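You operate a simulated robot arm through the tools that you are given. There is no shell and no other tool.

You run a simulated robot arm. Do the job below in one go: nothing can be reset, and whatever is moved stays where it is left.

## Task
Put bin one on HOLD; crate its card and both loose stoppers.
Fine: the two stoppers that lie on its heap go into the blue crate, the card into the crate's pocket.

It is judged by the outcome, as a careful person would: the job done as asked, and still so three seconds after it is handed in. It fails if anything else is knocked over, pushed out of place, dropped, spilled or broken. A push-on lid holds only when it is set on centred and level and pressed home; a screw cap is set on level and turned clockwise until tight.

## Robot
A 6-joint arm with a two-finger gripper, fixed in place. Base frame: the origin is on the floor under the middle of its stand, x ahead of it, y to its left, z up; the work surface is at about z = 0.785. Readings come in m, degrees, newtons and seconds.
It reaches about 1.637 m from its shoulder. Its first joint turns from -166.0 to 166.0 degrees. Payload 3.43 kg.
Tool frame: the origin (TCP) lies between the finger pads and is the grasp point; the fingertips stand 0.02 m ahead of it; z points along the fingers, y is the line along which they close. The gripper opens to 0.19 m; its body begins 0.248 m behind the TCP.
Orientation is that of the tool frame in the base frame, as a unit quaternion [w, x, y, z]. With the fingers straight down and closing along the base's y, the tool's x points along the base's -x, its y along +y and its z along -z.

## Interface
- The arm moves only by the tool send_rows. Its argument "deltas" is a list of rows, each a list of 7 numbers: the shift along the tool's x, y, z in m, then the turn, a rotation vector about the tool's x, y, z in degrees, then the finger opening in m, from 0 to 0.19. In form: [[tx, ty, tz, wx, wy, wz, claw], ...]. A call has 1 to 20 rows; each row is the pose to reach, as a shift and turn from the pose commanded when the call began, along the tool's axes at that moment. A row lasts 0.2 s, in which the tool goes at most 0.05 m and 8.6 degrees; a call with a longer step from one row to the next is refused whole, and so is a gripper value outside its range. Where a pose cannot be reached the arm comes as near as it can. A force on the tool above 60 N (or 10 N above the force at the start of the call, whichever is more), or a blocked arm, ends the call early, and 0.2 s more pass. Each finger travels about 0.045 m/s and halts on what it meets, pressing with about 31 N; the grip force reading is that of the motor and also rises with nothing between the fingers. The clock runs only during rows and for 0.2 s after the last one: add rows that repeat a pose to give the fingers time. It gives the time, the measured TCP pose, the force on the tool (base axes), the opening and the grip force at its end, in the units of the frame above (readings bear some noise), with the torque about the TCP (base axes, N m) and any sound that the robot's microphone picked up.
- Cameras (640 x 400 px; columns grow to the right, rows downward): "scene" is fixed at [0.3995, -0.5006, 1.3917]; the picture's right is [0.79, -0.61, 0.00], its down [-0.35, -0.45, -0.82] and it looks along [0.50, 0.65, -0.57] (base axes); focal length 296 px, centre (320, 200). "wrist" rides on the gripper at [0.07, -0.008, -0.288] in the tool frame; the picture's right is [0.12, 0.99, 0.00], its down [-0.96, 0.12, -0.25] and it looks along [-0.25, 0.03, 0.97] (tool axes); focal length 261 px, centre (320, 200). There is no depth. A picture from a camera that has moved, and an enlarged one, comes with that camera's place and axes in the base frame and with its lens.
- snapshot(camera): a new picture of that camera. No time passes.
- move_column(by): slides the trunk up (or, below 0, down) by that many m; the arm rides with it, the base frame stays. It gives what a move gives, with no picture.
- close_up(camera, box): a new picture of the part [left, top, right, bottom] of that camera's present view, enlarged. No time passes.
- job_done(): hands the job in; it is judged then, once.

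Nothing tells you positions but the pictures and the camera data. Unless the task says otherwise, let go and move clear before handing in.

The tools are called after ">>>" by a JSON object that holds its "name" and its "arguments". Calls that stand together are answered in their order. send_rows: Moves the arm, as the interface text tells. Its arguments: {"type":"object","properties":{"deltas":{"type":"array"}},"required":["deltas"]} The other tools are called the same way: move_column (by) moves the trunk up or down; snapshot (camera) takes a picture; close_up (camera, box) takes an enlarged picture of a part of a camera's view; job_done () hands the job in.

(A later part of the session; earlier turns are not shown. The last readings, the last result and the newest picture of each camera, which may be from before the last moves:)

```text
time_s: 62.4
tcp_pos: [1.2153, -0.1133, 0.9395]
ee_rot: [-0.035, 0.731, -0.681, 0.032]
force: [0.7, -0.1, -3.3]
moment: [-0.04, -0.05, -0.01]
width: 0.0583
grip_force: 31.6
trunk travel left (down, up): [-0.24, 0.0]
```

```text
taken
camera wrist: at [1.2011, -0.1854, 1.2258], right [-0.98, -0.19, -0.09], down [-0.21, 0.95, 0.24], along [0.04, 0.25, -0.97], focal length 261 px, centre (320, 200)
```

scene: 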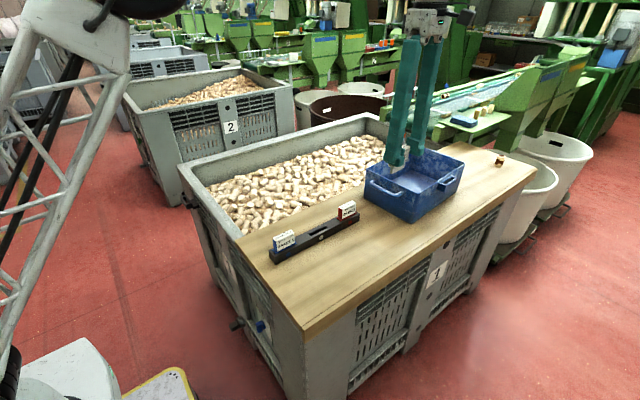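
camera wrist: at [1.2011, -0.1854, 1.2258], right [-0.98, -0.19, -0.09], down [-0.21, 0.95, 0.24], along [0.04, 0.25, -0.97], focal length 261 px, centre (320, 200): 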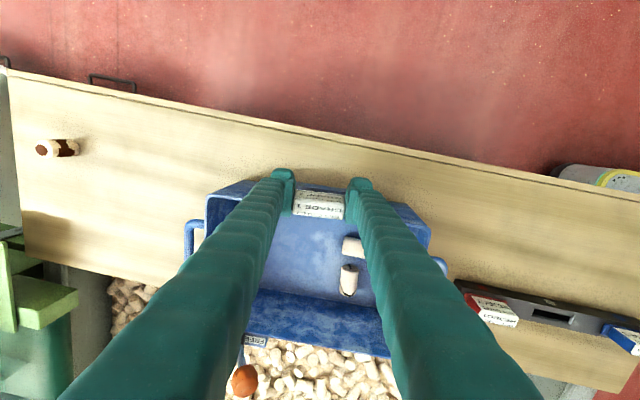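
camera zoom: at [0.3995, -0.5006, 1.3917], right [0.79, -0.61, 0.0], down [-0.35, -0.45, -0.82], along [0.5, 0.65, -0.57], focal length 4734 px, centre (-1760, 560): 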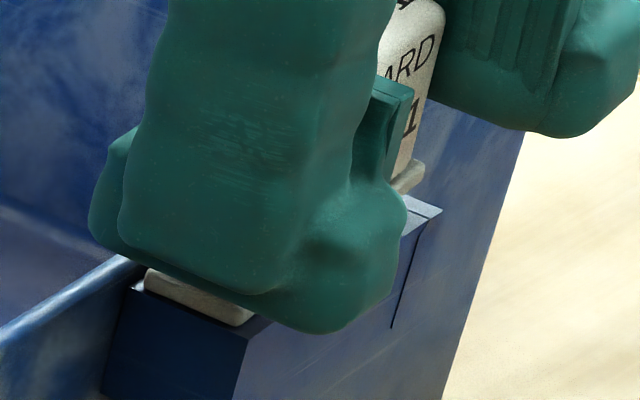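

The collar's near end now touches the pocket, with 3 N of contact force. The tongue is deep in the slot, so I'll release the card and let it settle.

>>> {"name": "send_rows", "arguments": {"deltas": [[0, 0, -0.001, 0, 0, 0, 0.055], [0, 0, -0.001, 0, 0, 0, 0.06], [0, 0, -0.001, 0, 0, 0, 0.065], [0, 0, -0.001, 0, 0, 0, 0.075], [0, 0, -0.001, 0, 0, 0, 0.08], [0, 0, -0.001, 0, 0, 0, 0.08]]}}

>>> {"name": "close_up", "arguments": {"camera": "scene", "box": [430, 160, 470, 185]}}

>>> {"name": "close_up", "arguments": {"camera": "wrist", "box": [260, 150, 380, 225]}}

```text
time_s: 63.8
tcp_pos: [1.2165, -0.1143, 0.9421]
ee_rot: [-0.036, 0.731, -0.681, 0.033]
force: [0.1, -0.7, -0.1]
moment: [0.02, 0.0, -0.01]
width: 0.0799
grip_force: 0.1
trunk travel left (down, up): [-0.24, 0.0]
```

```text
16.00 times, centred on (450, 172) of scene
camera zoom: at [0.3995, -0.5006, 1.3917], right [0.79, -0.61, 0.0], down [-0.35, -0.45, -0.82], along [0.5, 0.65, -0.57], focal length 4734 px, centre (-1760, 640)
```

zoom: 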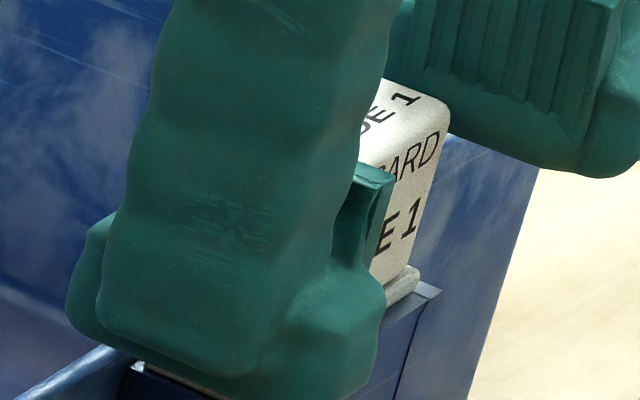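

```text
5.33 times, centred on (320, 188) of wrist
camera zoom: at [1.2015, -0.1852, 1.2282], right [-0.98, -0.19, -0.1], down [-0.21, 0.95, 0.23], along [0.05, 0.25, -0.97], focal length 1390 px, centre (320, 267)
```

zoom: 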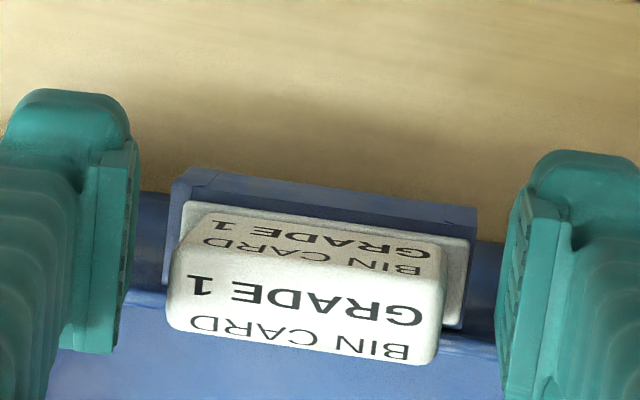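

The card has dropped flat into the pocket. I'll back out along the tool axis and inspect from clear of it.

>>> {"name": "send_rows", "arguments": {"deltas": [[0, 0, -0.015, 0, 0, 0, 0.085], [0, 0, -0.03, 0, 0, 0, 0.085], [0, 0, -0.05, 0, 0, 0, 0.085], [0, 0.01, -0.07, 0, 0, 0, 0.085], [0, 0.04, -0.08, 0, 0, 0, 0.085], [0, 0.08, -0.085, 0, 0, 0, 0.085]]}}

>>> {"name": "close_up", "arguments": {"camera": "scene", "box": [420, 155, 484, 195]}}

>>> {"name": "snapshot", "arguments": {"camera": "scene"}}

>>> {"name": "snapshot", "arguments": {"camera": "wrist"}}

```text
time_s: 65.2
tcp_pos: [1.1258, -0.1173, 1.024]
ee_rot: [-0.037, 0.731, -0.681, 0.034]
force: [-0.7, 0.6, 1.6]
moment: [-0.04, -0.18, -0.03]
width: 0.0848
grip_force: 0.1
out of reach, approached as far as the arm can: row 1, 2, 3, 4
trunk travel left (down, up): [-0.24, 0.0]
```

```text
10.00 times, centred on (452, 175) of scene
camera zoom: at [0.3995, -0.5006, 1.3917], right [0.79, -0.61, 0.0], down [-0.35, -0.45, -0.82], along [0.5, 0.65, -0.57], focal length 2959 px, centre (-1000, 450)
```

zoom: 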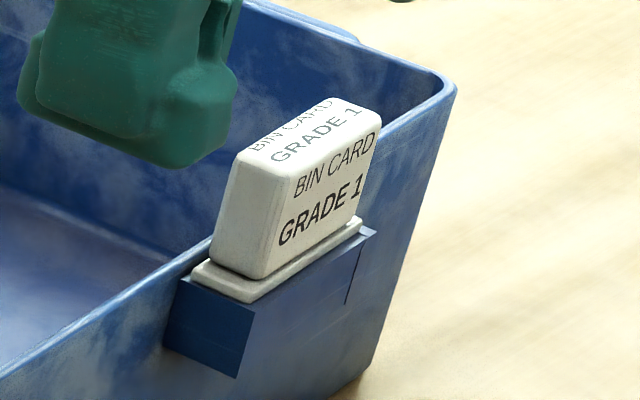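

```text
taken
```

scene: 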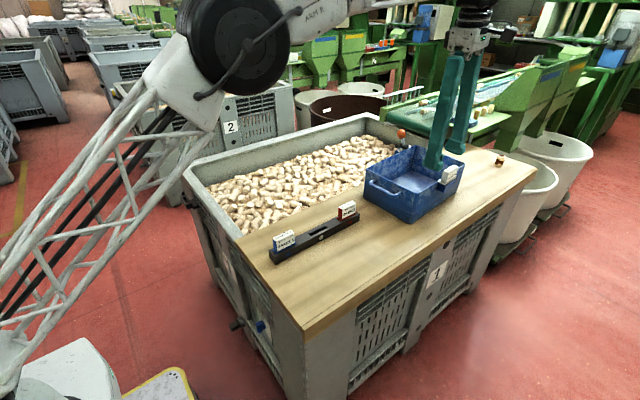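

```text
taken
camera wrist: at [1.1114, -0.1891, 1.3106], right [-0.98, -0.19, -0.1], down [-0.21, 0.95, 0.23], along [0.05, 0.25, -0.97], focal length 261 px, centre (320, 200)
```

wrist: 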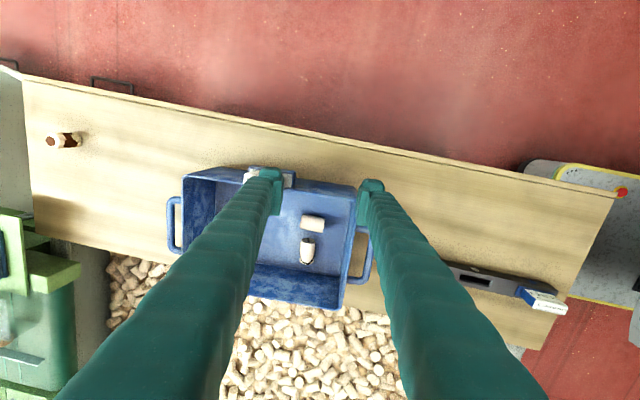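

The card sits flat in the crate's pocket, label outward, and both stoppers are in the crate. Next is the selector: I'll back away, level the tool, and return toward the front of the bin.

>>> {"name": "send_rows", "arguments": {"deltas": [[-0.009, 0.031, -0.0197, -1.83, 0, 0, 0.085], [-0.0181, 0.0621, -0.0395, -3.67, 0, 0, 0.085], [-0.0271, 0.0931, -0.0592, -5.5, 0, 0, 0.085], [-0.0271, 0.0931, -0.0592, -5.5, 0, 0, 0.085]]}}

```text
time_s: 66.2
tcp_pos: [1.0253, -0.0969, 1.0695]
ee_rot: [-0.001, 0.733, -0.68, 0.0]
force: [-0.7, 0.0, 0.9]
moment: [0.01, 0.01, 0.0]
width: 0.0848
grip_force: 0.0
trunk travel left (down, up): [-0.24, 0.0]
```

>>> {"name": "send_rows", "arguments": {"deltas": [[-0.0098, 0.0405, -0.005, 0, 0, 6.721, 0.085], [-0.0197, 0.0809, -0.01, 0, 0, 13.443, 0.085], [-0.0295, 0.1214, -0.015, 0, 0, 20.164, 0.085], [-0.0394, 0.1619, -0.02, 0, 0, 26.886, 0.085], [-0.0492, 0.2024, -0.025, 0, 0, 33.607, 0.085], [-0.0591, 0.2428, -0.03, 0, 0, 40.329, 0.085], [-0.0689, 0.2833, -0.035, 0, 0, 47.05, 0.085], [-0.0787, 0.3238, -0.04, 0, 0, 53.771, 0.085], [-0.0886, 0.3642, -0.045, 0, 0, 60.493, 0.085], [-0.0984, 0.4047, -0.05, 0, 0, 67.214, 0.085], [-0.1083, 0.4452, -0.055, 0, 0, 73.936, 0.085], [-0.1181, 0.4857, -0.06, 0, 0, 80.657, 0.085], [-0.128, 0.5261, -0.065, 0, 0, 87.379, 0.085], [-0.1378, 0.5666, -0.07, 0, 0, 94.1, 0.085]]}}

>>> {"name": "snapshot", "arguments": {"camera": "wrist"}}

>>> {"name": "snapshot", "arguments": {"camera": "scene"}}

```text
time_s: 69.2
tcp_pos: [0.4571, -0.0019, 1.1382]
ee_rot: [-0.001, 0.0, 1.0, 0.0]
force: [1.4, -0.4, 0.3]
moment: [-0.02, 0.26, -0.01]
width: 0.085
grip_force: 0.0
trunk travel left (down, up): [-0.24, 0.0]
```

```text
taken
camera wrist: at [0.3865, -0.0097, 1.4241], right [-0.12, 0.99, 0.0], down [0.96, 0.11, 0.25], along [0.24, 0.03, -0.97], focal length 261 px, centre (320, 200)
```

wrist: 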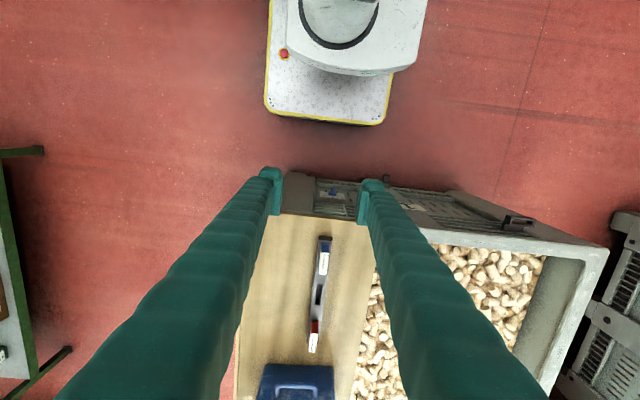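

```text
taken
```

scene: 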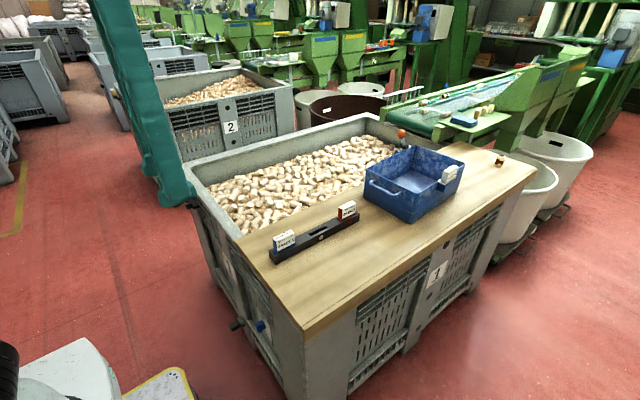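

I'm back at the front of the bin. I'll lower the trunk so the arm can work comfortably at the knob's height.

>>> {"name": "move_column", "arguments": {"by": -0.2}}

>>> {"name": "snapshot", "arguments": {"camera": "wrist"}}

>>> {"name": "snapshot", "arguments": {"camera": "scene"}}

```text
time_s: 71.4
tcp_pos: [0.4558, -0.0015, 0.9382]
ee_rot: [0.0, 0.0, 1.0, 0.0]
force: [0.4, -0.1, -0.5]
moment: [0.0, 0.0, 0.0]
width: 0.0851
grip_force: 0.0
trunk travel left (down, up): [-0.04, 0.2]
```

```text
taken
camera wrist: at [0.3859, -0.0098, 1.2244], right [-0.12, 0.99, 0.0], down [0.96, 0.12, 0.25], along [0.25, 0.03, -0.97], focal length 261 px, centre (320, 200)
```

wrist: 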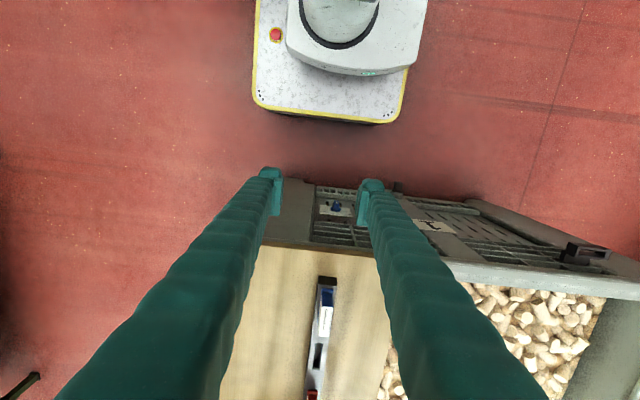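

```text
taken
```

scene: 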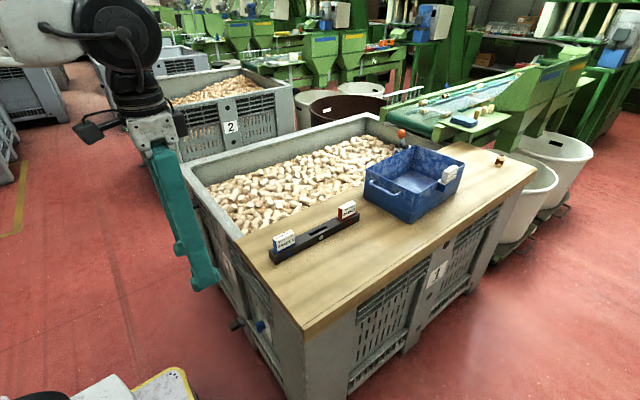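

Now I'll tilt the tool toward the panel for a better look at the placard and knob.

>>> {"name": "send_rows", "arguments": {"deltas": [[0.005, 0, 0.015, 0, -6.25, 0, 0.085], [0.01, 0, 0.03, 0, -12.5, 0, 0.085], [0.015, 0, 0.045, 0, -18.75, 0, 0.085], [0.02, 0, 0.06, 0, -25, 0, 0.085]]}}

>>> {"name": "snapshot", "arguments": {"camera": "wrist"}}

>>> {"name": "snapshot", "arguments": {"camera": "scene"}}

```text
time_s: 72.4
tcp_pos: [0.4361, -0.0015, 0.8781]
ee_rot: [0.217, 0.0, 0.976, 0.0]
force: [0.9, 0.2, -0.9]
moment: [-0.02, 0.15, -0.04]
width: 0.0848
grip_force: 0.0
trunk travel left (down, up): [-0.04, 0.2]
```

```text
taken
camera wrist: at [0.2504, -0.0095, 1.107], right [-0.11, 0.99, -0.05], down [0.77, 0.12, 0.63], along [0.63, 0.03, -0.77], focal length 261 px, centre (320, 200)
```

wrist: 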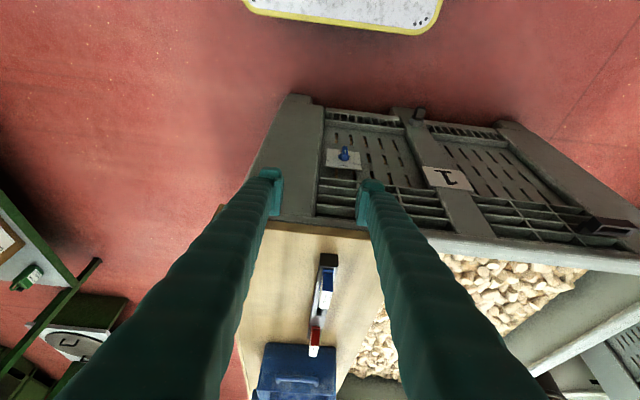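

```text
taken
```

scene: 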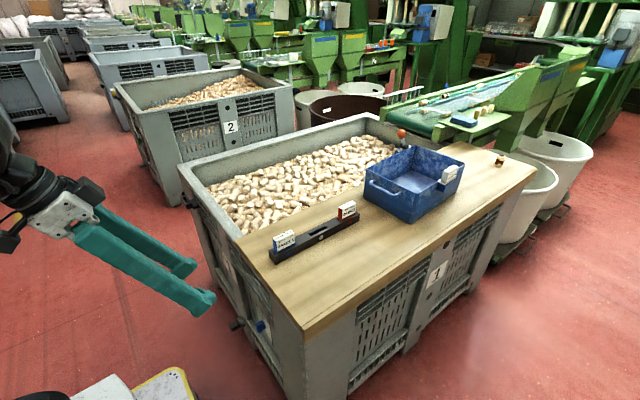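

>>> {"name": "close_up", "arguments": {"camera": "wrist", "box": [312, 135, 376, 175]}}

>>> {"name": "close_up", "arguments": {"camera": "wrist", "box": [300, 90, 500, 215]}}

```text
10.00 times, centred on (344, 155) of wrist
camera zoom: at [0.2504, -0.0095, 1.107], right [-0.11, 0.99, -0.05], down [0.77, 0.12, 0.63], along [0.63, 0.03, -0.77], focal length 2606 px, centre (80, 650)
```

zoom: 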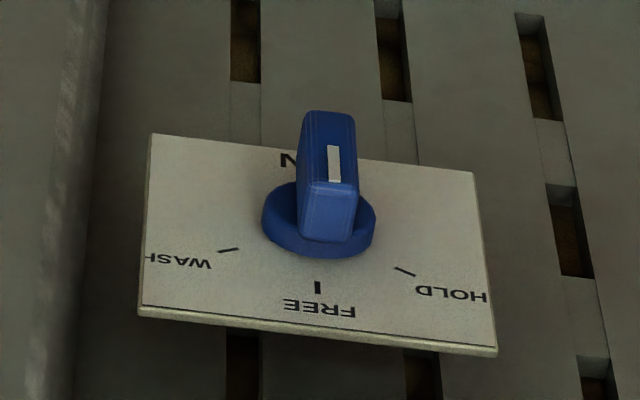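

```text
3.20 times, centred on (400, 152) of wrist
camera zoom: at [0.2504, -0.0095, 1.107], right [-0.11, 0.99, -0.05], down [0.77, 0.12, 0.63], along [0.63, 0.03, -0.77], focal length 834 px, centre (64, 352)
```

zoom: 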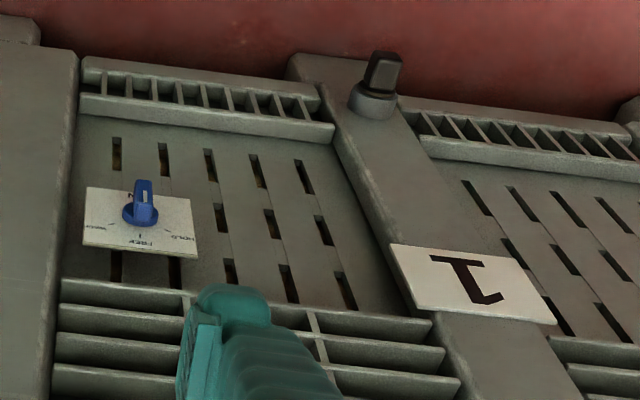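

The placard is clear now: WASH, FREE (top, current) and HOLD 60° round toward +y. I place the knob axis at y of about 0.0615, z of about 0.492, its bar 13 mm wide and ending near x = 0.576. I'll approach from above and outside with a 30° tilt.

>>> {"name": "send_rows", "arguments": {"deltas": [[0.0071, 0.0079, 0.035, 0, -0.625, 0, 0.08], [0.0142, 0.0158, 0.0701, 0, -1.25, 0, 0.075], [0.0213, 0.0236, 0.1051, 0, -1.875, 0, 0.07], [0.0284, 0.0315, 0.1402, 0, -2.5, 0, 0.065], [0.0355, 0.0394, 0.1752, 0, -3.125, 0, 0.06], [0.0426, 0.0473, 0.2102, 0, -3.75, 0, 0.055], [0.0497, 0.0551, 0.2453, 0, -4.375, 0, 0.05], [0.0568, 0.063, 0.2803, 0, -5, 0, 0.05]]}}

>>> {"name": "snapshot", "arguments": {"camera": "wrist"}}

>>> {"name": "snapshot", "arguments": {"camera": "scene"}}

```text
time_s: 74.2
tcp_pos: [0.5588, 0.0709, 0.6687]
ee_rot: [0.249, 0.0, 0.969, -0.001]
force: [-0.9, 0.0, 1.0]
moment: [0.07, -0.16, 0.09]
width: 0.0497
grip_force: 0.1
out of reach, approached as far as the arm can: row 5, 6, 7, 8
trunk travel left (down, up): [-0.04, 0.2]
```

```text
taken
camera wrist: at [0.3587, 0.0645, 0.8849], right [-0.1, 0.99, -0.06], down [0.72, 0.12, 0.68], along [0.68, 0.03, -0.73], focal length 261 px, centre (320, 200)
```

wrist: 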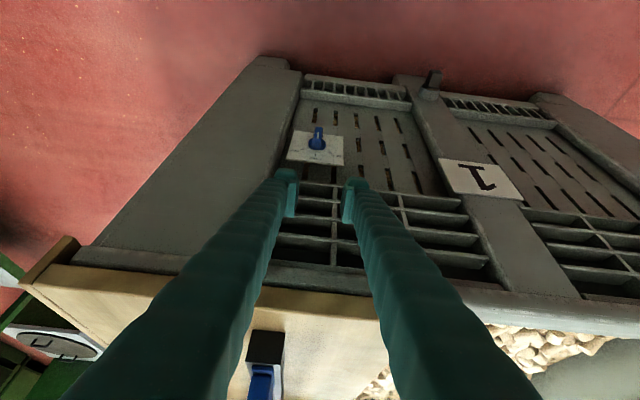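

```text
taken
```

scene: 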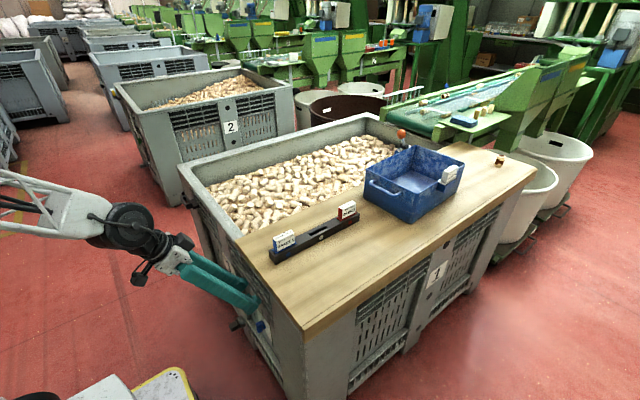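

That stopped at the arm's inner reach limit, with no contact. A steeper pose (12° tilt) with the trunk at its lowest should reach, so I'll back off, straighten, and lower the trunk the last bit.

>>> {"name": "send_rows", "arguments": {"deltas": [[0.0089, -0.0031, -0.0244, 0, 5.6, 0, 0.05], [0.0179, -0.0063, -0.0489, 0, 11.2, 0, 0.05], [0.0268, -0.0094, -0.0733, 0, 16.8, 0, 0.05], [0.0268, -0.0094, -0.0733, 0, 16.8, 0, 0.05]]}}

>>> {"name": "move_column", "arguments": {"by": -0.04}}

>>> {"name": "snapshot", "arguments": {"camera": "wrist"}}

>>> {"name": "snapshot", "arguments": {"camera": "scene"}}

```text
time_s: 75.2
tcp_pos: [0.4982, 0.0653, 0.7144]
ee_rot: [0.115, -0.001, 0.993, 0.001]
force: [0.1, 0.5, 0.5]
moment: [0.0, 0.04, 0.01]
width: 0.0501
grip_force: 0.1
trunk travel left (down, up): [-0.04, 0.2]
```

```text
time_s: 76.0
tcp_pos: [0.4984, 0.0645, 0.674]
ee_rot: [0.114, 0.0, 0.993, 0.0]
force: [0.1, -0.1, -0.1]
moment: [-0.03, 0.0, 0.01]
width: 0.0502
grip_force: 0.1
trunk travel left (down, up): [0.0, 0.24]
```

```text
taken
camera wrist: at [0.3645, 0.0566, 0.937], right [-0.12, 0.99, -0.03], down [0.88, 0.12, 0.46], along [0.46, 0.03, -0.89], focal length 261 px, centre (320, 200)
```

wrist: 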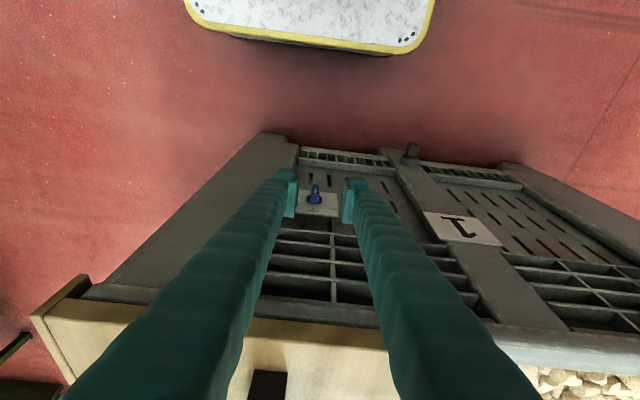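

```text
taken
```

scene: 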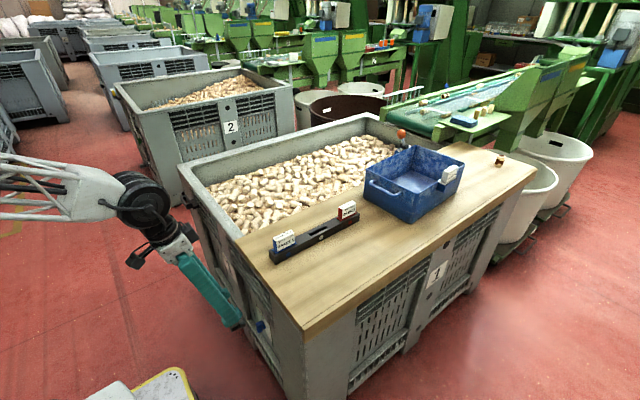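

Good pose. I'll zoom on the knob from here to refine its position.

>>> {"name": "close_up", "arguments": {"camera": "wrist", "box": [285, 175, 349, 215]}}

>>> {"name": "close_up", "arguments": {"camera": "scene", "box": [215, 295, 295, 345]}}

```text
10.00 times, centred on (317, 195) of wrist
camera zoom: at [0.3645, 0.0566, 0.937], right [-0.12, 0.99, -0.03], down [0.88, 0.12, 0.46], along [0.46, 0.03, -0.89], focal length 2606 px, centre (350, 250)
```

zoom: 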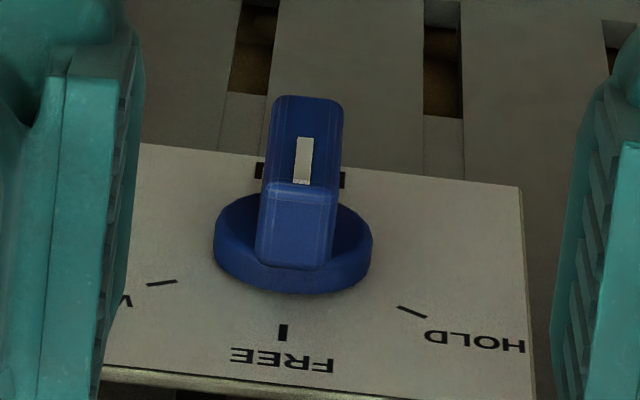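

```text
8.00 times, centred on (255, 320) of scene
camera zoom: at [0.3995, -0.5006, 1.3917], right [0.79, -0.61, 0.0], down [-0.35, -0.45, -0.82], along [0.5, 0.65, -0.57], focal length 2367 px, centre (840, -760)
```

zoom: 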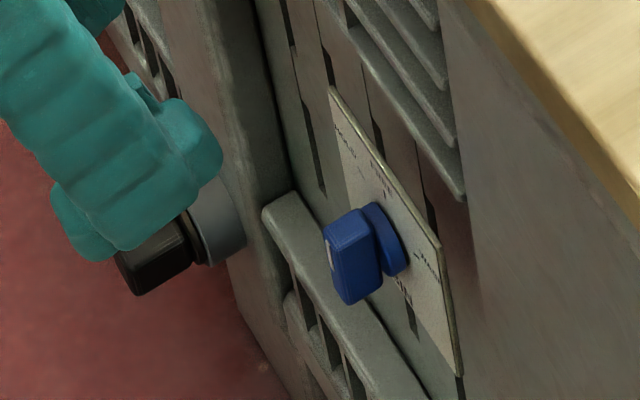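

Refined: panel face at x of about 0.600, knob axis (y 0.061, z 0.496), bar from x = 0.574 to 0.589, about 12.6 mm wide. I'll move to a pre-approach just above the bar.

>>> {"name": "send_rows", "arguments": {"deltas": [[-0.0074, -0.0011, 0.0281, 0, 0, 0, 0.045], [-0.0149, -0.0023, 0.0562, 0, 0, 0, 0.04], [-0.0223, -0.0034, 0.0843, 0, 0, 0, 0.04], [-0.0223, -0.0034, 0.0843, 0, 0, 0, 0.04]]}}

>>> {"name": "close_up", "arguments": {"camera": "wrist", "box": [270, 160, 366, 220]}}

>>> {"name": "close_up", "arguments": {"camera": "scene", "box": [215, 290, 311, 350]}}

```text
time_s: 77.0
tcp_pos: [0.5378, 0.0593, 0.598]
ee_rot: [0.115, 0.0, 0.993, 0.0]
force: [0.4, -0.1, 0.4]
moment: [0.02, 0.02, -0.05]
width: 0.0401
grip_force: 0.1
trunk travel left (down, up): [0.0, 0.24]
```

```text
6.67 times, centred on (318, 190) of wrist
camera zoom: at [0.4035, 0.0512, 0.8596], right [-0.12, 0.99, -0.03], down [0.88, 0.12, 0.46], along [0.46, 0.03, -0.89], focal length 1738 px, centre (333, 267)
```

zoom: 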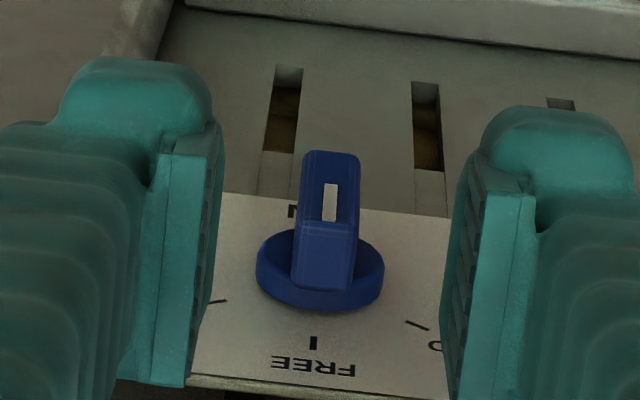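

```text
6.67 times, centred on (263, 320) of scene
camera zoom: at [0.3995, -0.5006, 1.3917], right [0.79, -0.61, 0.0], down [-0.35, -0.45, -0.82], along [0.5, 0.65, -0.57], focal length 1972 px, centre (700, -600)
```

zoom: 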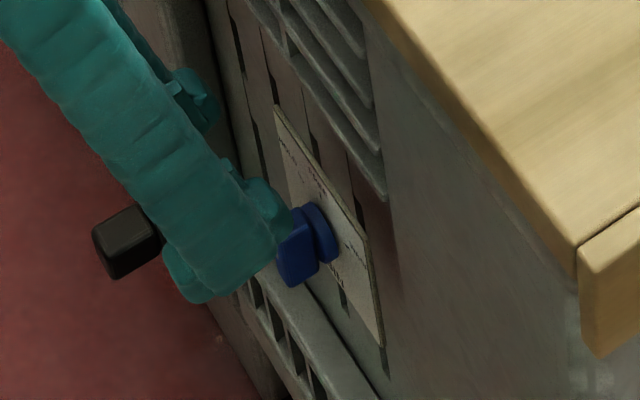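

The bar is centred between the fingers. I'll advance slowly along the tool axis to straddle it.

>>> {"name": "send_rows", "arguments": {"deltas": [[-0.0003, 0.0005, 0.025, 0, 0, 0, 0.04], [-0.0006, 0.001, 0.05, 0, 0, 0, 0.04], [-0.0009, 0.0014, 0.07, 0, 0, 0, 0.04], [-0.001, 0.0016, 0.083, 0, 0, 0, 0.04], [-0.0012, 0.0017, 0.093, 0, 0, 0, 0.04]]}}

>>> {"name": "close_up", "arguments": {"camera": "wrist", "box": [270, 160, 366, 220]}}

>>> {"name": "close_up", "arguments": {"camera": "scene", "box": [215, 290, 311, 350]}}

```text
time_s: 78.2
tcp_pos: [0.5621, 0.0626, 0.5062]
ee_rot: [0.115, 0.0, 0.993, -0.001]
force: [-1.0, 0.1, 0.8]
moment: [0.03, -0.01, -0.02]
width: 0.04
grip_force: 0.1
trunk travel left (down, up): [0.0, 0.24]
```

```text
6.67 times, centred on (318, 190) of wrist
camera zoom: at [0.428, 0.0543, 0.7691], right [-0.12, 0.99, -0.03], down [0.88, 0.11, 0.46], along [0.46, 0.03, -0.89], focal length 1738 px, centre (333, 267)
```

zoom: 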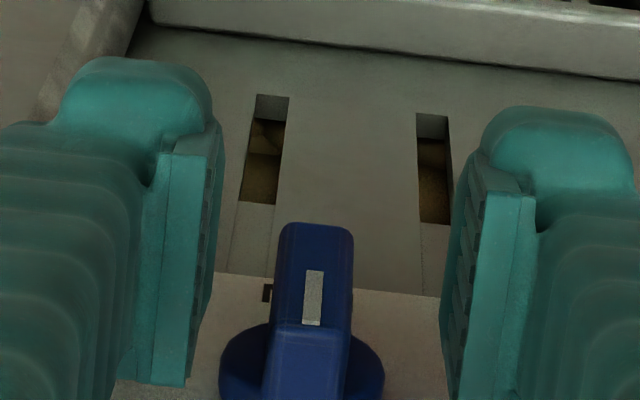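

```text
6.67 times, centred on (263, 320) of scene
camera zoom: at [0.3995, -0.5006, 1.3917], right [0.79, -0.61, 0.0], down [-0.35, -0.45, -0.82], along [0.5, 0.65, -0.57], focal length 1972 px, centre (700, -600)
```

zoom: 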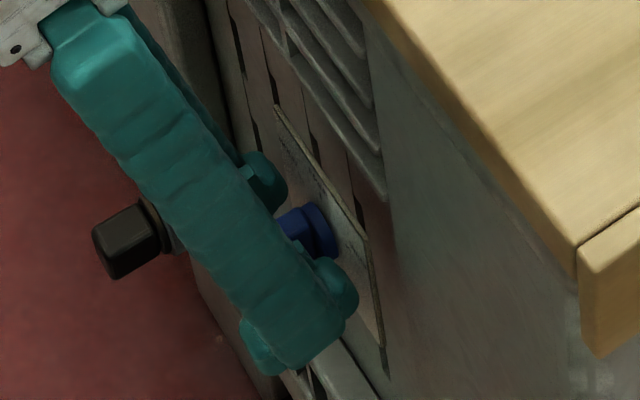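

The fingers straddle the bar with no contact. I'll advance the last 6 mm and close on it.

>>> {"name": "send_rows", "arguments": {"deltas": [[0.0005, -0.0005, 0.003, 0, 0, 0, 0.04], [0.0008, -0.001, 0.006, 0, 0, 0, 0.04], [0.0008, -0.001, 0.006, 0, 0, 0, 0.025], [0.0008, -0.001, 0.006, 0, 0, 0, 0.01], [0.0008, -0.001, 0.006, 0, 0, 0, 0.005], [0.0008, -0.001, 0.006, 0, 0, 0, 0.005], [0.0008, -0.001, 0.006, 0, 0, 0, 0.005]]}}

>>> {"name": "close_up", "arguments": {"camera": "wrist", "box": [270, 160, 366, 220]}}

>>> {"name": "close_up", "arguments": {"camera": "scene", "box": [215, 290, 311, 350]}}

```text
time_s: 79.8
tcp_pos: [0.5632, 0.0625, 0.5009]
ee_rot: [0.114, 0.0, 0.993, 0.0]
force: [3.9, -19.4, -9.3]
moment: [-0.02, 0.07, -0.15]
width: 0.0165
grip_force: 10.3
trunk travel left (down, up): [0.0, 0.24]
```

```text
6.67 times, centred on (318, 190) of wrist
camera zoom: at [0.4288, 0.0536, 0.7636], right [-0.12, 0.99, -0.03], down [0.88, 0.12, 0.46], along [0.46, 0.03, -0.89], focal length 1738 px, centre (333, 267)
```

zoom: 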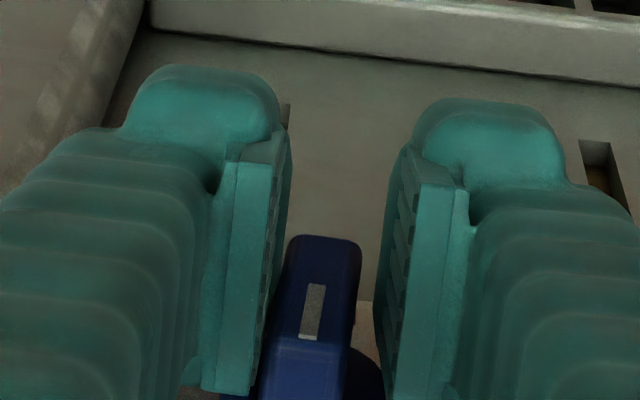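

```text
6.67 times, centred on (263, 320) of scene
camera zoom: at [0.3995, -0.5006, 1.3917], right [0.79, -0.61, 0.0], down [-0.35, -0.45, -0.82], along [0.5, 0.65, -0.57], focal length 1972 px, centre (700, -600)
```

zoom: 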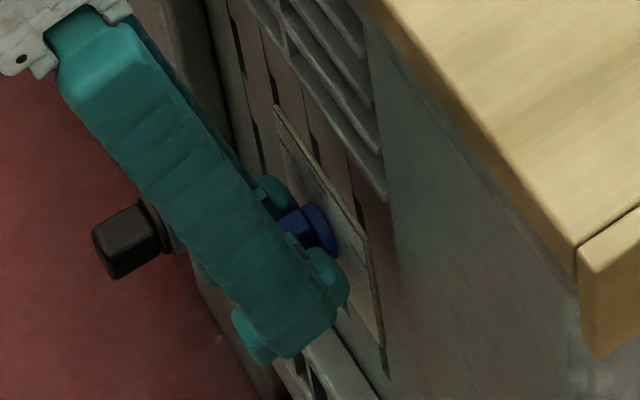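

The knob is about 2 mm off-centre, so only one finger touches it. I'll open slightly, shift 2 mm toward -y, and close again.

>>> {"name": "send_rows", "arguments": {"deltas": [[0, 0, 0, 0, 0, 0, 0.025], [0, 0, 0, 0, 0, 0, 0.03], [0, -0.002, 0, 0, 0, 0, 0.03], [0, -0.002, 0, 0, 0, 0, 0.018], [0, -0.002, 0, 0, 0, 0, 0.008], [0, -0.002, 0, 0, 0, 0, 0.005], [0, -0.002, 0, 0, 0, 0, 0.005], [0, -0.002, 0, 0, 0, 0, 0.005]]}}

>>> {"name": "close_up", "arguments": {"camera": "wrist", "box": [270, 160, 366, 220]}}

```text
time_s: 81.6
tcp_pos: [0.5626, 0.0603, 0.501]
ee_rot: [0.115, 0.0, 0.993, 0.0]
force: [-0.3, 6.0, -1.8]
moment: [-0.05, 0.03, 0.06]
width: 0.013
grip_force: 45.1
trunk travel left (down, up): [0.0, 0.24]
```

```text
6.67 times, centred on (318, 190) of wrist
camera zoom: at [0.4286, 0.0518, 0.7634], right [-0.12, 0.99, -0.03], down [0.88, 0.12, 0.46], along [0.46, 0.03, -0.89], focal length 1738 px, centre (333, 267)
```

zoom: 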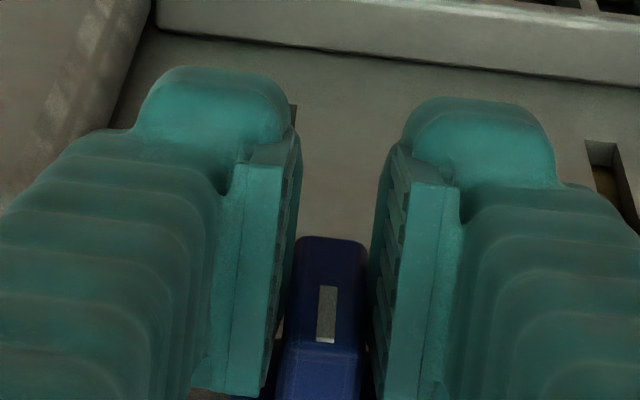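

The bar is gripped evenly (13 mm). Now I'll turn the knob toward HOLD, first 30°, rotating about its own axis.

>>> {"name": "send_rows", "arguments": {"deltas": [[0.0, 0.0007, 0.0, 7.302, 0, -1.713, 0.005], [0.0, 0.0013, 0.0002, 14.604, 0, -3.426, 0.005], [0.0001, 0.0019, 0.0004, 21.906, 0, -5.139, 0.005], [0.0002, 0.0025, 0.0007, 29.208, 0, -6.852, 0.005]]}}

>>> {"name": "snapshot", "arguments": {"camera": "wrist"}}

>>> {"name": "snapshot", "arguments": {"camera": "scene"}}

```text
time_s: 82.6
tcp_pos: [0.562, 0.0605, 0.5012]
ee_rot: [0.111, -0.03, 0.959, -0.258]
force: [18.7, -38.0, 1.7]
moment: [-0.03, -0.3, -0.25]
width: 0.0132
grip_force: 44.7
trunk travel left (down, up): [0.0, 0.24]
```

```text
taken
camera wrist: at [0.4286, 0.1863, 0.732], right [-0.12, 0.85, -0.52], down [0.88, 0.33, 0.34], along [0.46, -0.42, -0.78], focal length 261 px, centre (320, 200)
```

wrist: 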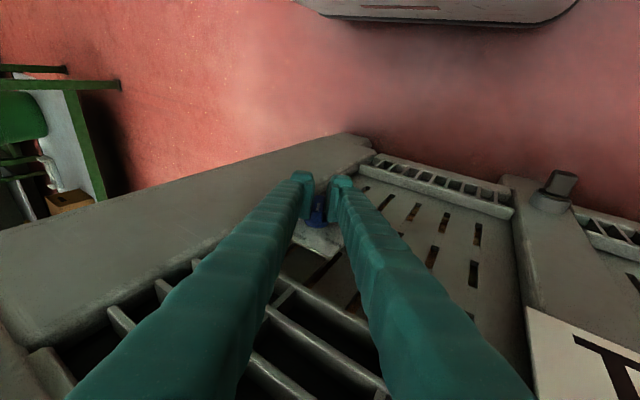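

```text
taken
```

scene: 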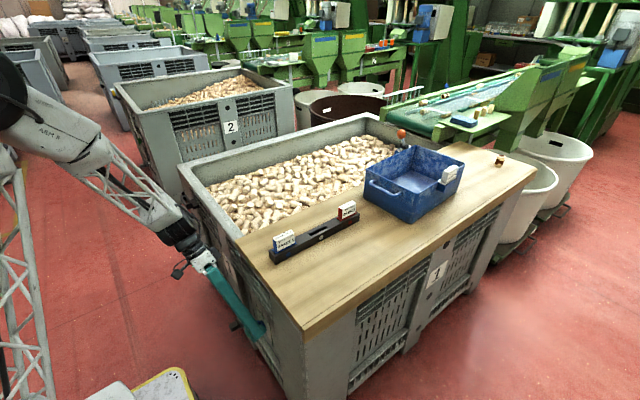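

The knob is following with little torque, but the sideways force shows its axis passes through the TCP. I'll remove that offset and turn the remaining 30° purely about the TCP.

>>> {"name": "send_rows", "arguments": {"deltas": [[0.0001, -0.0013, 0.0003, 4, 0, -0.938, 0.005], [0.0002, -0.0025, 0.0006, 9.736, 0, -2.284, 0.005], [0.0002, -0.0025, 0.0006, 16.551, 0, -3.883, 0.005], [0.0002, -0.0025, 0.0006, 23.366, 0, -5.482, 0.005], [0.0002, -0.0025, 0.0006, 29.208, 0, -6.852, 0.005]]}}

>>> {"name": "snapshot", "arguments": {"camera": "wrist"}}

>>> {"name": "snapshot", "arguments": {"camera": "scene"}}

```text
time_s: 83.8
tcp_pos: [0.5622, 0.06, 0.4991]
ee_rot: [0.1, -0.058, 0.861, -0.496]
force: [1.9, 17.0, -11.4]
moment: [0.07, -0.18, 0.55]
width: 0.0132
grip_force: 45.6
trunk travel left (down, up): [0.0, 0.24]
```

```text
taken
camera wrist: at [0.4284, 0.2854, 0.639], right [-0.12, 0.47, -0.87], down [0.88, 0.46, 0.13], along [0.46, -0.75, -0.47], focal length 261 px, centre (320, 200)
```

wrist: 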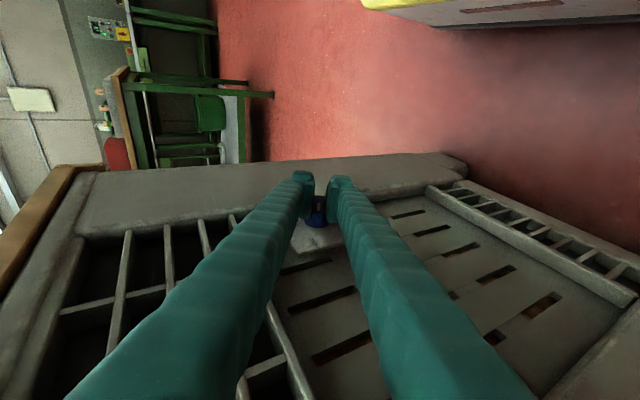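

```text
taken
```

scene: 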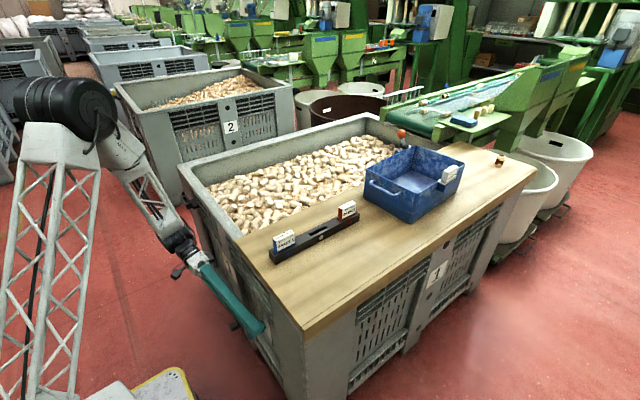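

The tool has turned 60°. I'll zoom to see where the pointer stands.

>>> {"name": "close_up", "arguments": {"camera": "wrist", "box": [272, 165, 368, 265]}}

>>> {"name": "close_up", "arguments": {"camera": "scene", "box": [225, 295, 305, 345]}}

```text
4.00 times, centred on (320, 215) of wrist
camera zoom: at [0.4284, 0.2854, 0.639], right [-0.12, 0.47, -0.87], down [0.88, 0.46, 0.13], along [0.46, -0.75, -0.47], focal length 1043 px, centre (320, 140)
```

zoom: 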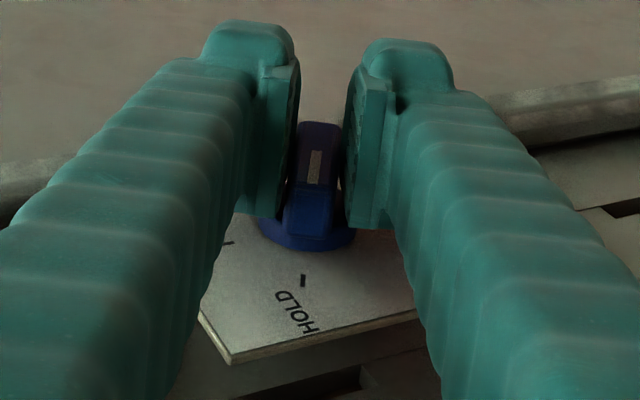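

```text
8.00 times, centred on (265, 320) of scene
camera zoom: at [0.3995, -0.5006, 1.3917], right [0.79, -0.61, 0.0], down [-0.35, -0.45, -0.82], along [0.5, 0.65, -0.57], focal length 2367 px, centre (760, -760)
```

zoom: 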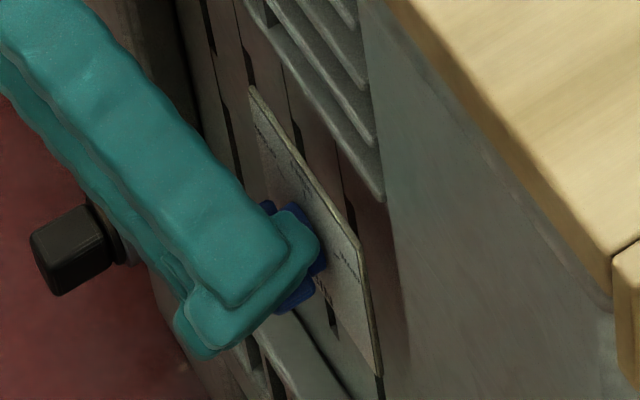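

The pointer lines up with the HOLD tick. I'll open the fingers and pull straight back from the panel.

>>> {"name": "send_rows", "arguments": {"deltas": [[0, 0, 0, 0, 0, 0, 0.02], [0, 0, 0, 0, 0, 0, 0.035], [0, 0, 0, 0, 0, 0, 0.05], [0, 0, 0, 0, 0, 0, 0.055], [0, 0, 0, 0, 0, 0, 0.055], [0.0146, 0, -0.0034, 0, 0, 0, 0.055], [0.0292, 0, -0.0069, 0, 0, 0, 0.055], [0.0438, 0, -0.0103, 0, 0, 0, 0.055], [0.0584, 0, -0.0137, 0, 0, 0, 0.055]]}}

>>> {"name": "close_up", "arguments": {"camera": "wrist", "box": [272, 165, 368, 265]}}

>>> {"name": "close_up", "arguments": {"camera": "scene", "box": [225, 295, 305, 345]}}

```text
time_s: 85.8
tcp_pos: [0.5023, 0.0602, 0.5007]
ee_rot: [0.1, -0.058, 0.86, -0.497]
force: [0.1, -0.2, -0.5]
moment: [0.04, -0.01, 0.01]
width: 0.0547
grip_force: 0.0
trunk travel left (down, up): [0.0, 0.24]
```

```text
4.00 times, centred on (320, 215) of wrist
camera zoom: at [0.3681, 0.2847, 0.6396], right [-0.12, 0.47, -0.87], down [0.88, 0.46, 0.13], along [0.46, -0.75, -0.47], focal length 1043 px, centre (320, 140)
```

zoom: 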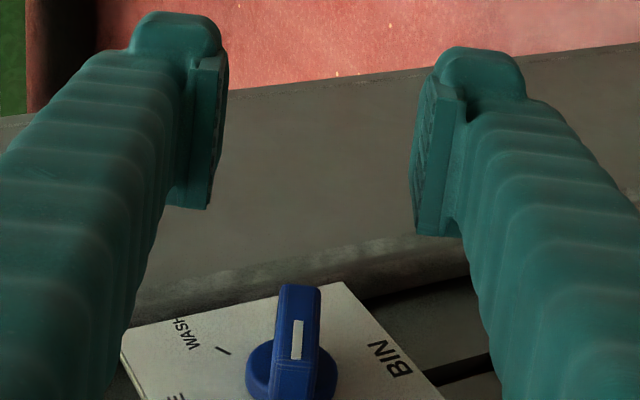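

```text
8.00 times, centred on (265, 320) of scene
camera zoom: at [0.3995, -0.5006, 1.3917], right [0.79, -0.61, 0.0], down [-0.35, -0.45, -0.82], along [0.5, 0.65, -0.57], focal length 2367 px, centre (760, -760)
```

zoom: 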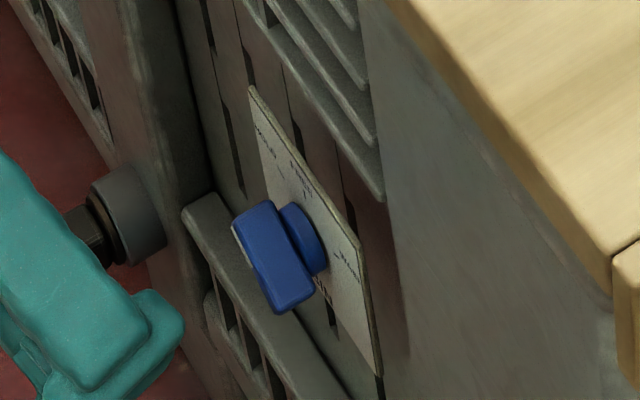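

The knob stays turned and is released. I'll view the whole placard to verify the angle.

>>> {"name": "close_up", "arguments": {"camera": "wrist", "box": [280, 225, 392, 295]}}

>>> {"name": "snapshot", "arguments": {"camera": "wrist"}}

```text
5.71 times, centred on (336, 260) of wrist
camera zoom: at [0.3681, 0.2847, 0.6396], right [-0.12, 0.47, -0.87], down [0.88, 0.46, 0.13], along [0.46, -0.75, -0.47], focal length 1489 px, centre (229, -143)
```

zoom: 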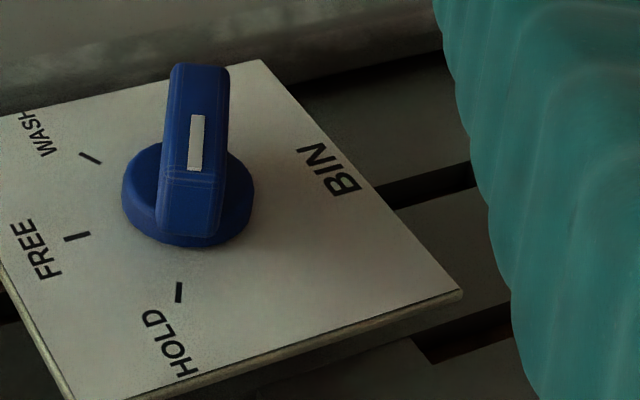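

```text
taken
camera wrist: at [0.3681, 0.2847, 0.6396], right [-0.12, 0.47, -0.87], down [0.88, 0.46, 0.13], along [0.46, -0.75, -0.47], focal length 261 px, centre (320, 200)
```

wrist: 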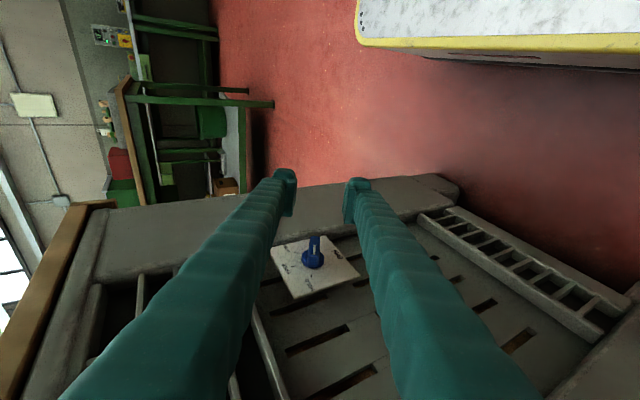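

The pointer sits at about 59° against the HOLD tick at about 59.4°, so it is on HOLD. I'll rise clear while turning the wrist back upright.

>>> {"name": "send_rows", "arguments": {"deltas": [[-0.0007, -0.0238, -0.014, -7.302, 0, 1.713, 0.055], [-0.0014, -0.0476, -0.0279, -14.604, 0, 3.426, 0.055], [-0.0021, -0.0714, -0.0419, -21.906, 0, 5.139, 0.055], [-0.0028, -0.0953, -0.0559, -29.208, 0, 6.852, 0.055], [-0.0035, -0.1191, -0.0698, -36.51, 0, 8.565, 0.055], [-0.0042, -0.1429, -0.0838, -43.812, 0, 10.278, 0.055], [-0.0049, -0.1667, -0.0977, -51.114, 0, 11.991, 0.055], [-0.0056, -0.1905, -0.1117, -58.416, 0, 13.704, 0.055]]}}

>>> {"name": "snapshot", "arguments": {"camera": "scene"}}

>>> {"name": "snapshot", "arguments": {"camera": "wrist"}}

```text
time_s: 87.6
tcp_pos: [0.4801, 0.0603, 0.7246]
ee_rot: [0.115, -0.001, 0.993, 0.001]
force: [1.1, 0.4, 0.0]
moment: [0.0, 0.04, 0.0]
width: 0.0548
grip_force: 0.1
trunk travel left (down, up): [0.0, 0.24]
```

```text
taken
```

scene: 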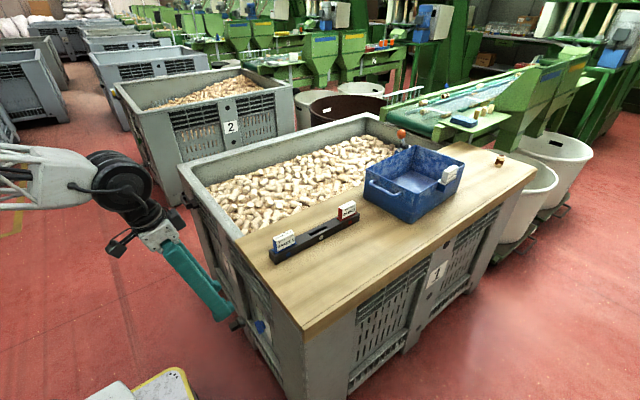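

```text
taken
camera wrist: at [0.3466, 0.0517, 0.9866], right [-0.12, 0.99, -0.03], down [0.88, 0.11, 0.46], along [0.46, 0.03, -0.89], focal length 261 px, centre (320, 200)
```

wrist: 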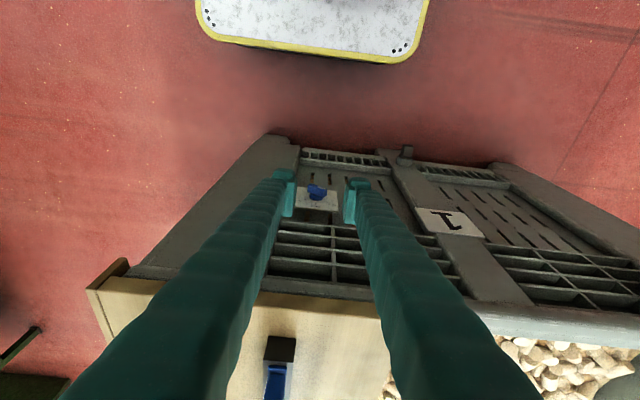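

The arm is clear. I'll verify the knob, crate, card, lever and rack once more in close-up.

>>> {"name": "close_up", "arguments": {"camera": "wrist", "box": [285, 170, 349, 215]}}

>>> {"name": "close_up", "arguments": {"camera": "scene", "box": [340, 110, 540, 235]}}

>>> {"name": "close_up", "arguments": {"camera": "scene", "box": [240, 180, 400, 280]}}

>>> {"name": "close_up", "arguments": {"camera": "scene", "box": [380, 120, 444, 160]}}

```text
8.89 times, centred on (317, 192) of wrist
camera zoom: at [0.3466, 0.0517, 0.9866], right [-0.12, 0.99, -0.03], down [0.88, 0.11, 0.46], along [0.46, 0.03, -0.89], focal length 2317 px, centre (347, 267)
```

zoom: 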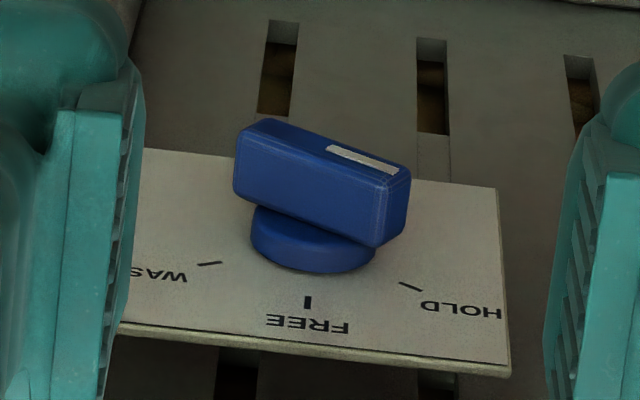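

```text
3.20 times, centred on (440, 172) of scene
camera zoom: at [0.3995, -0.5006, 1.3917], right [0.79, -0.61, 0.0], down [-0.35, -0.45, -0.82], along [0.5, 0.65, -0.57], focal length 947 px, centre (-64, 288)
```

zoom: 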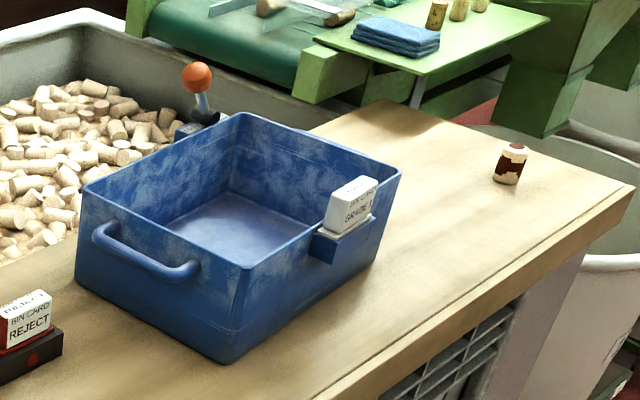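

```text
4.00 times, centred on (320, 230) of scene
camera zoom: at [0.3995, -0.5006, 1.3917], right [0.79, -0.61, 0.0], down [-0.35, -0.45, -0.82], along [0.5, 0.65, -0.57], focal length 1183 px, centre (320, 80)
```

zoom: 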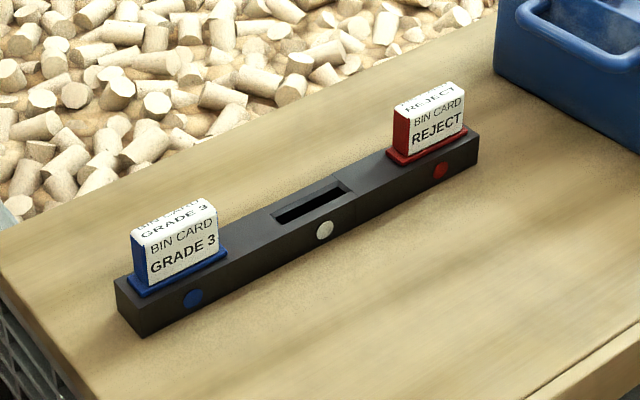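

```text
10.00 times, centred on (412, 140) of scene
camera zoom: at [0.3995, -0.5006, 1.3917], right [0.79, -0.61, 0.0], down [-0.35, -0.45, -0.82], along [0.5, 0.65, -0.57], focal length 2959 px, centre (-600, 800)
```

zoom: 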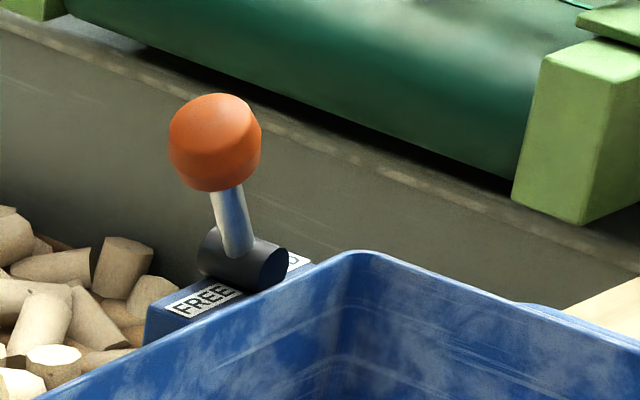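

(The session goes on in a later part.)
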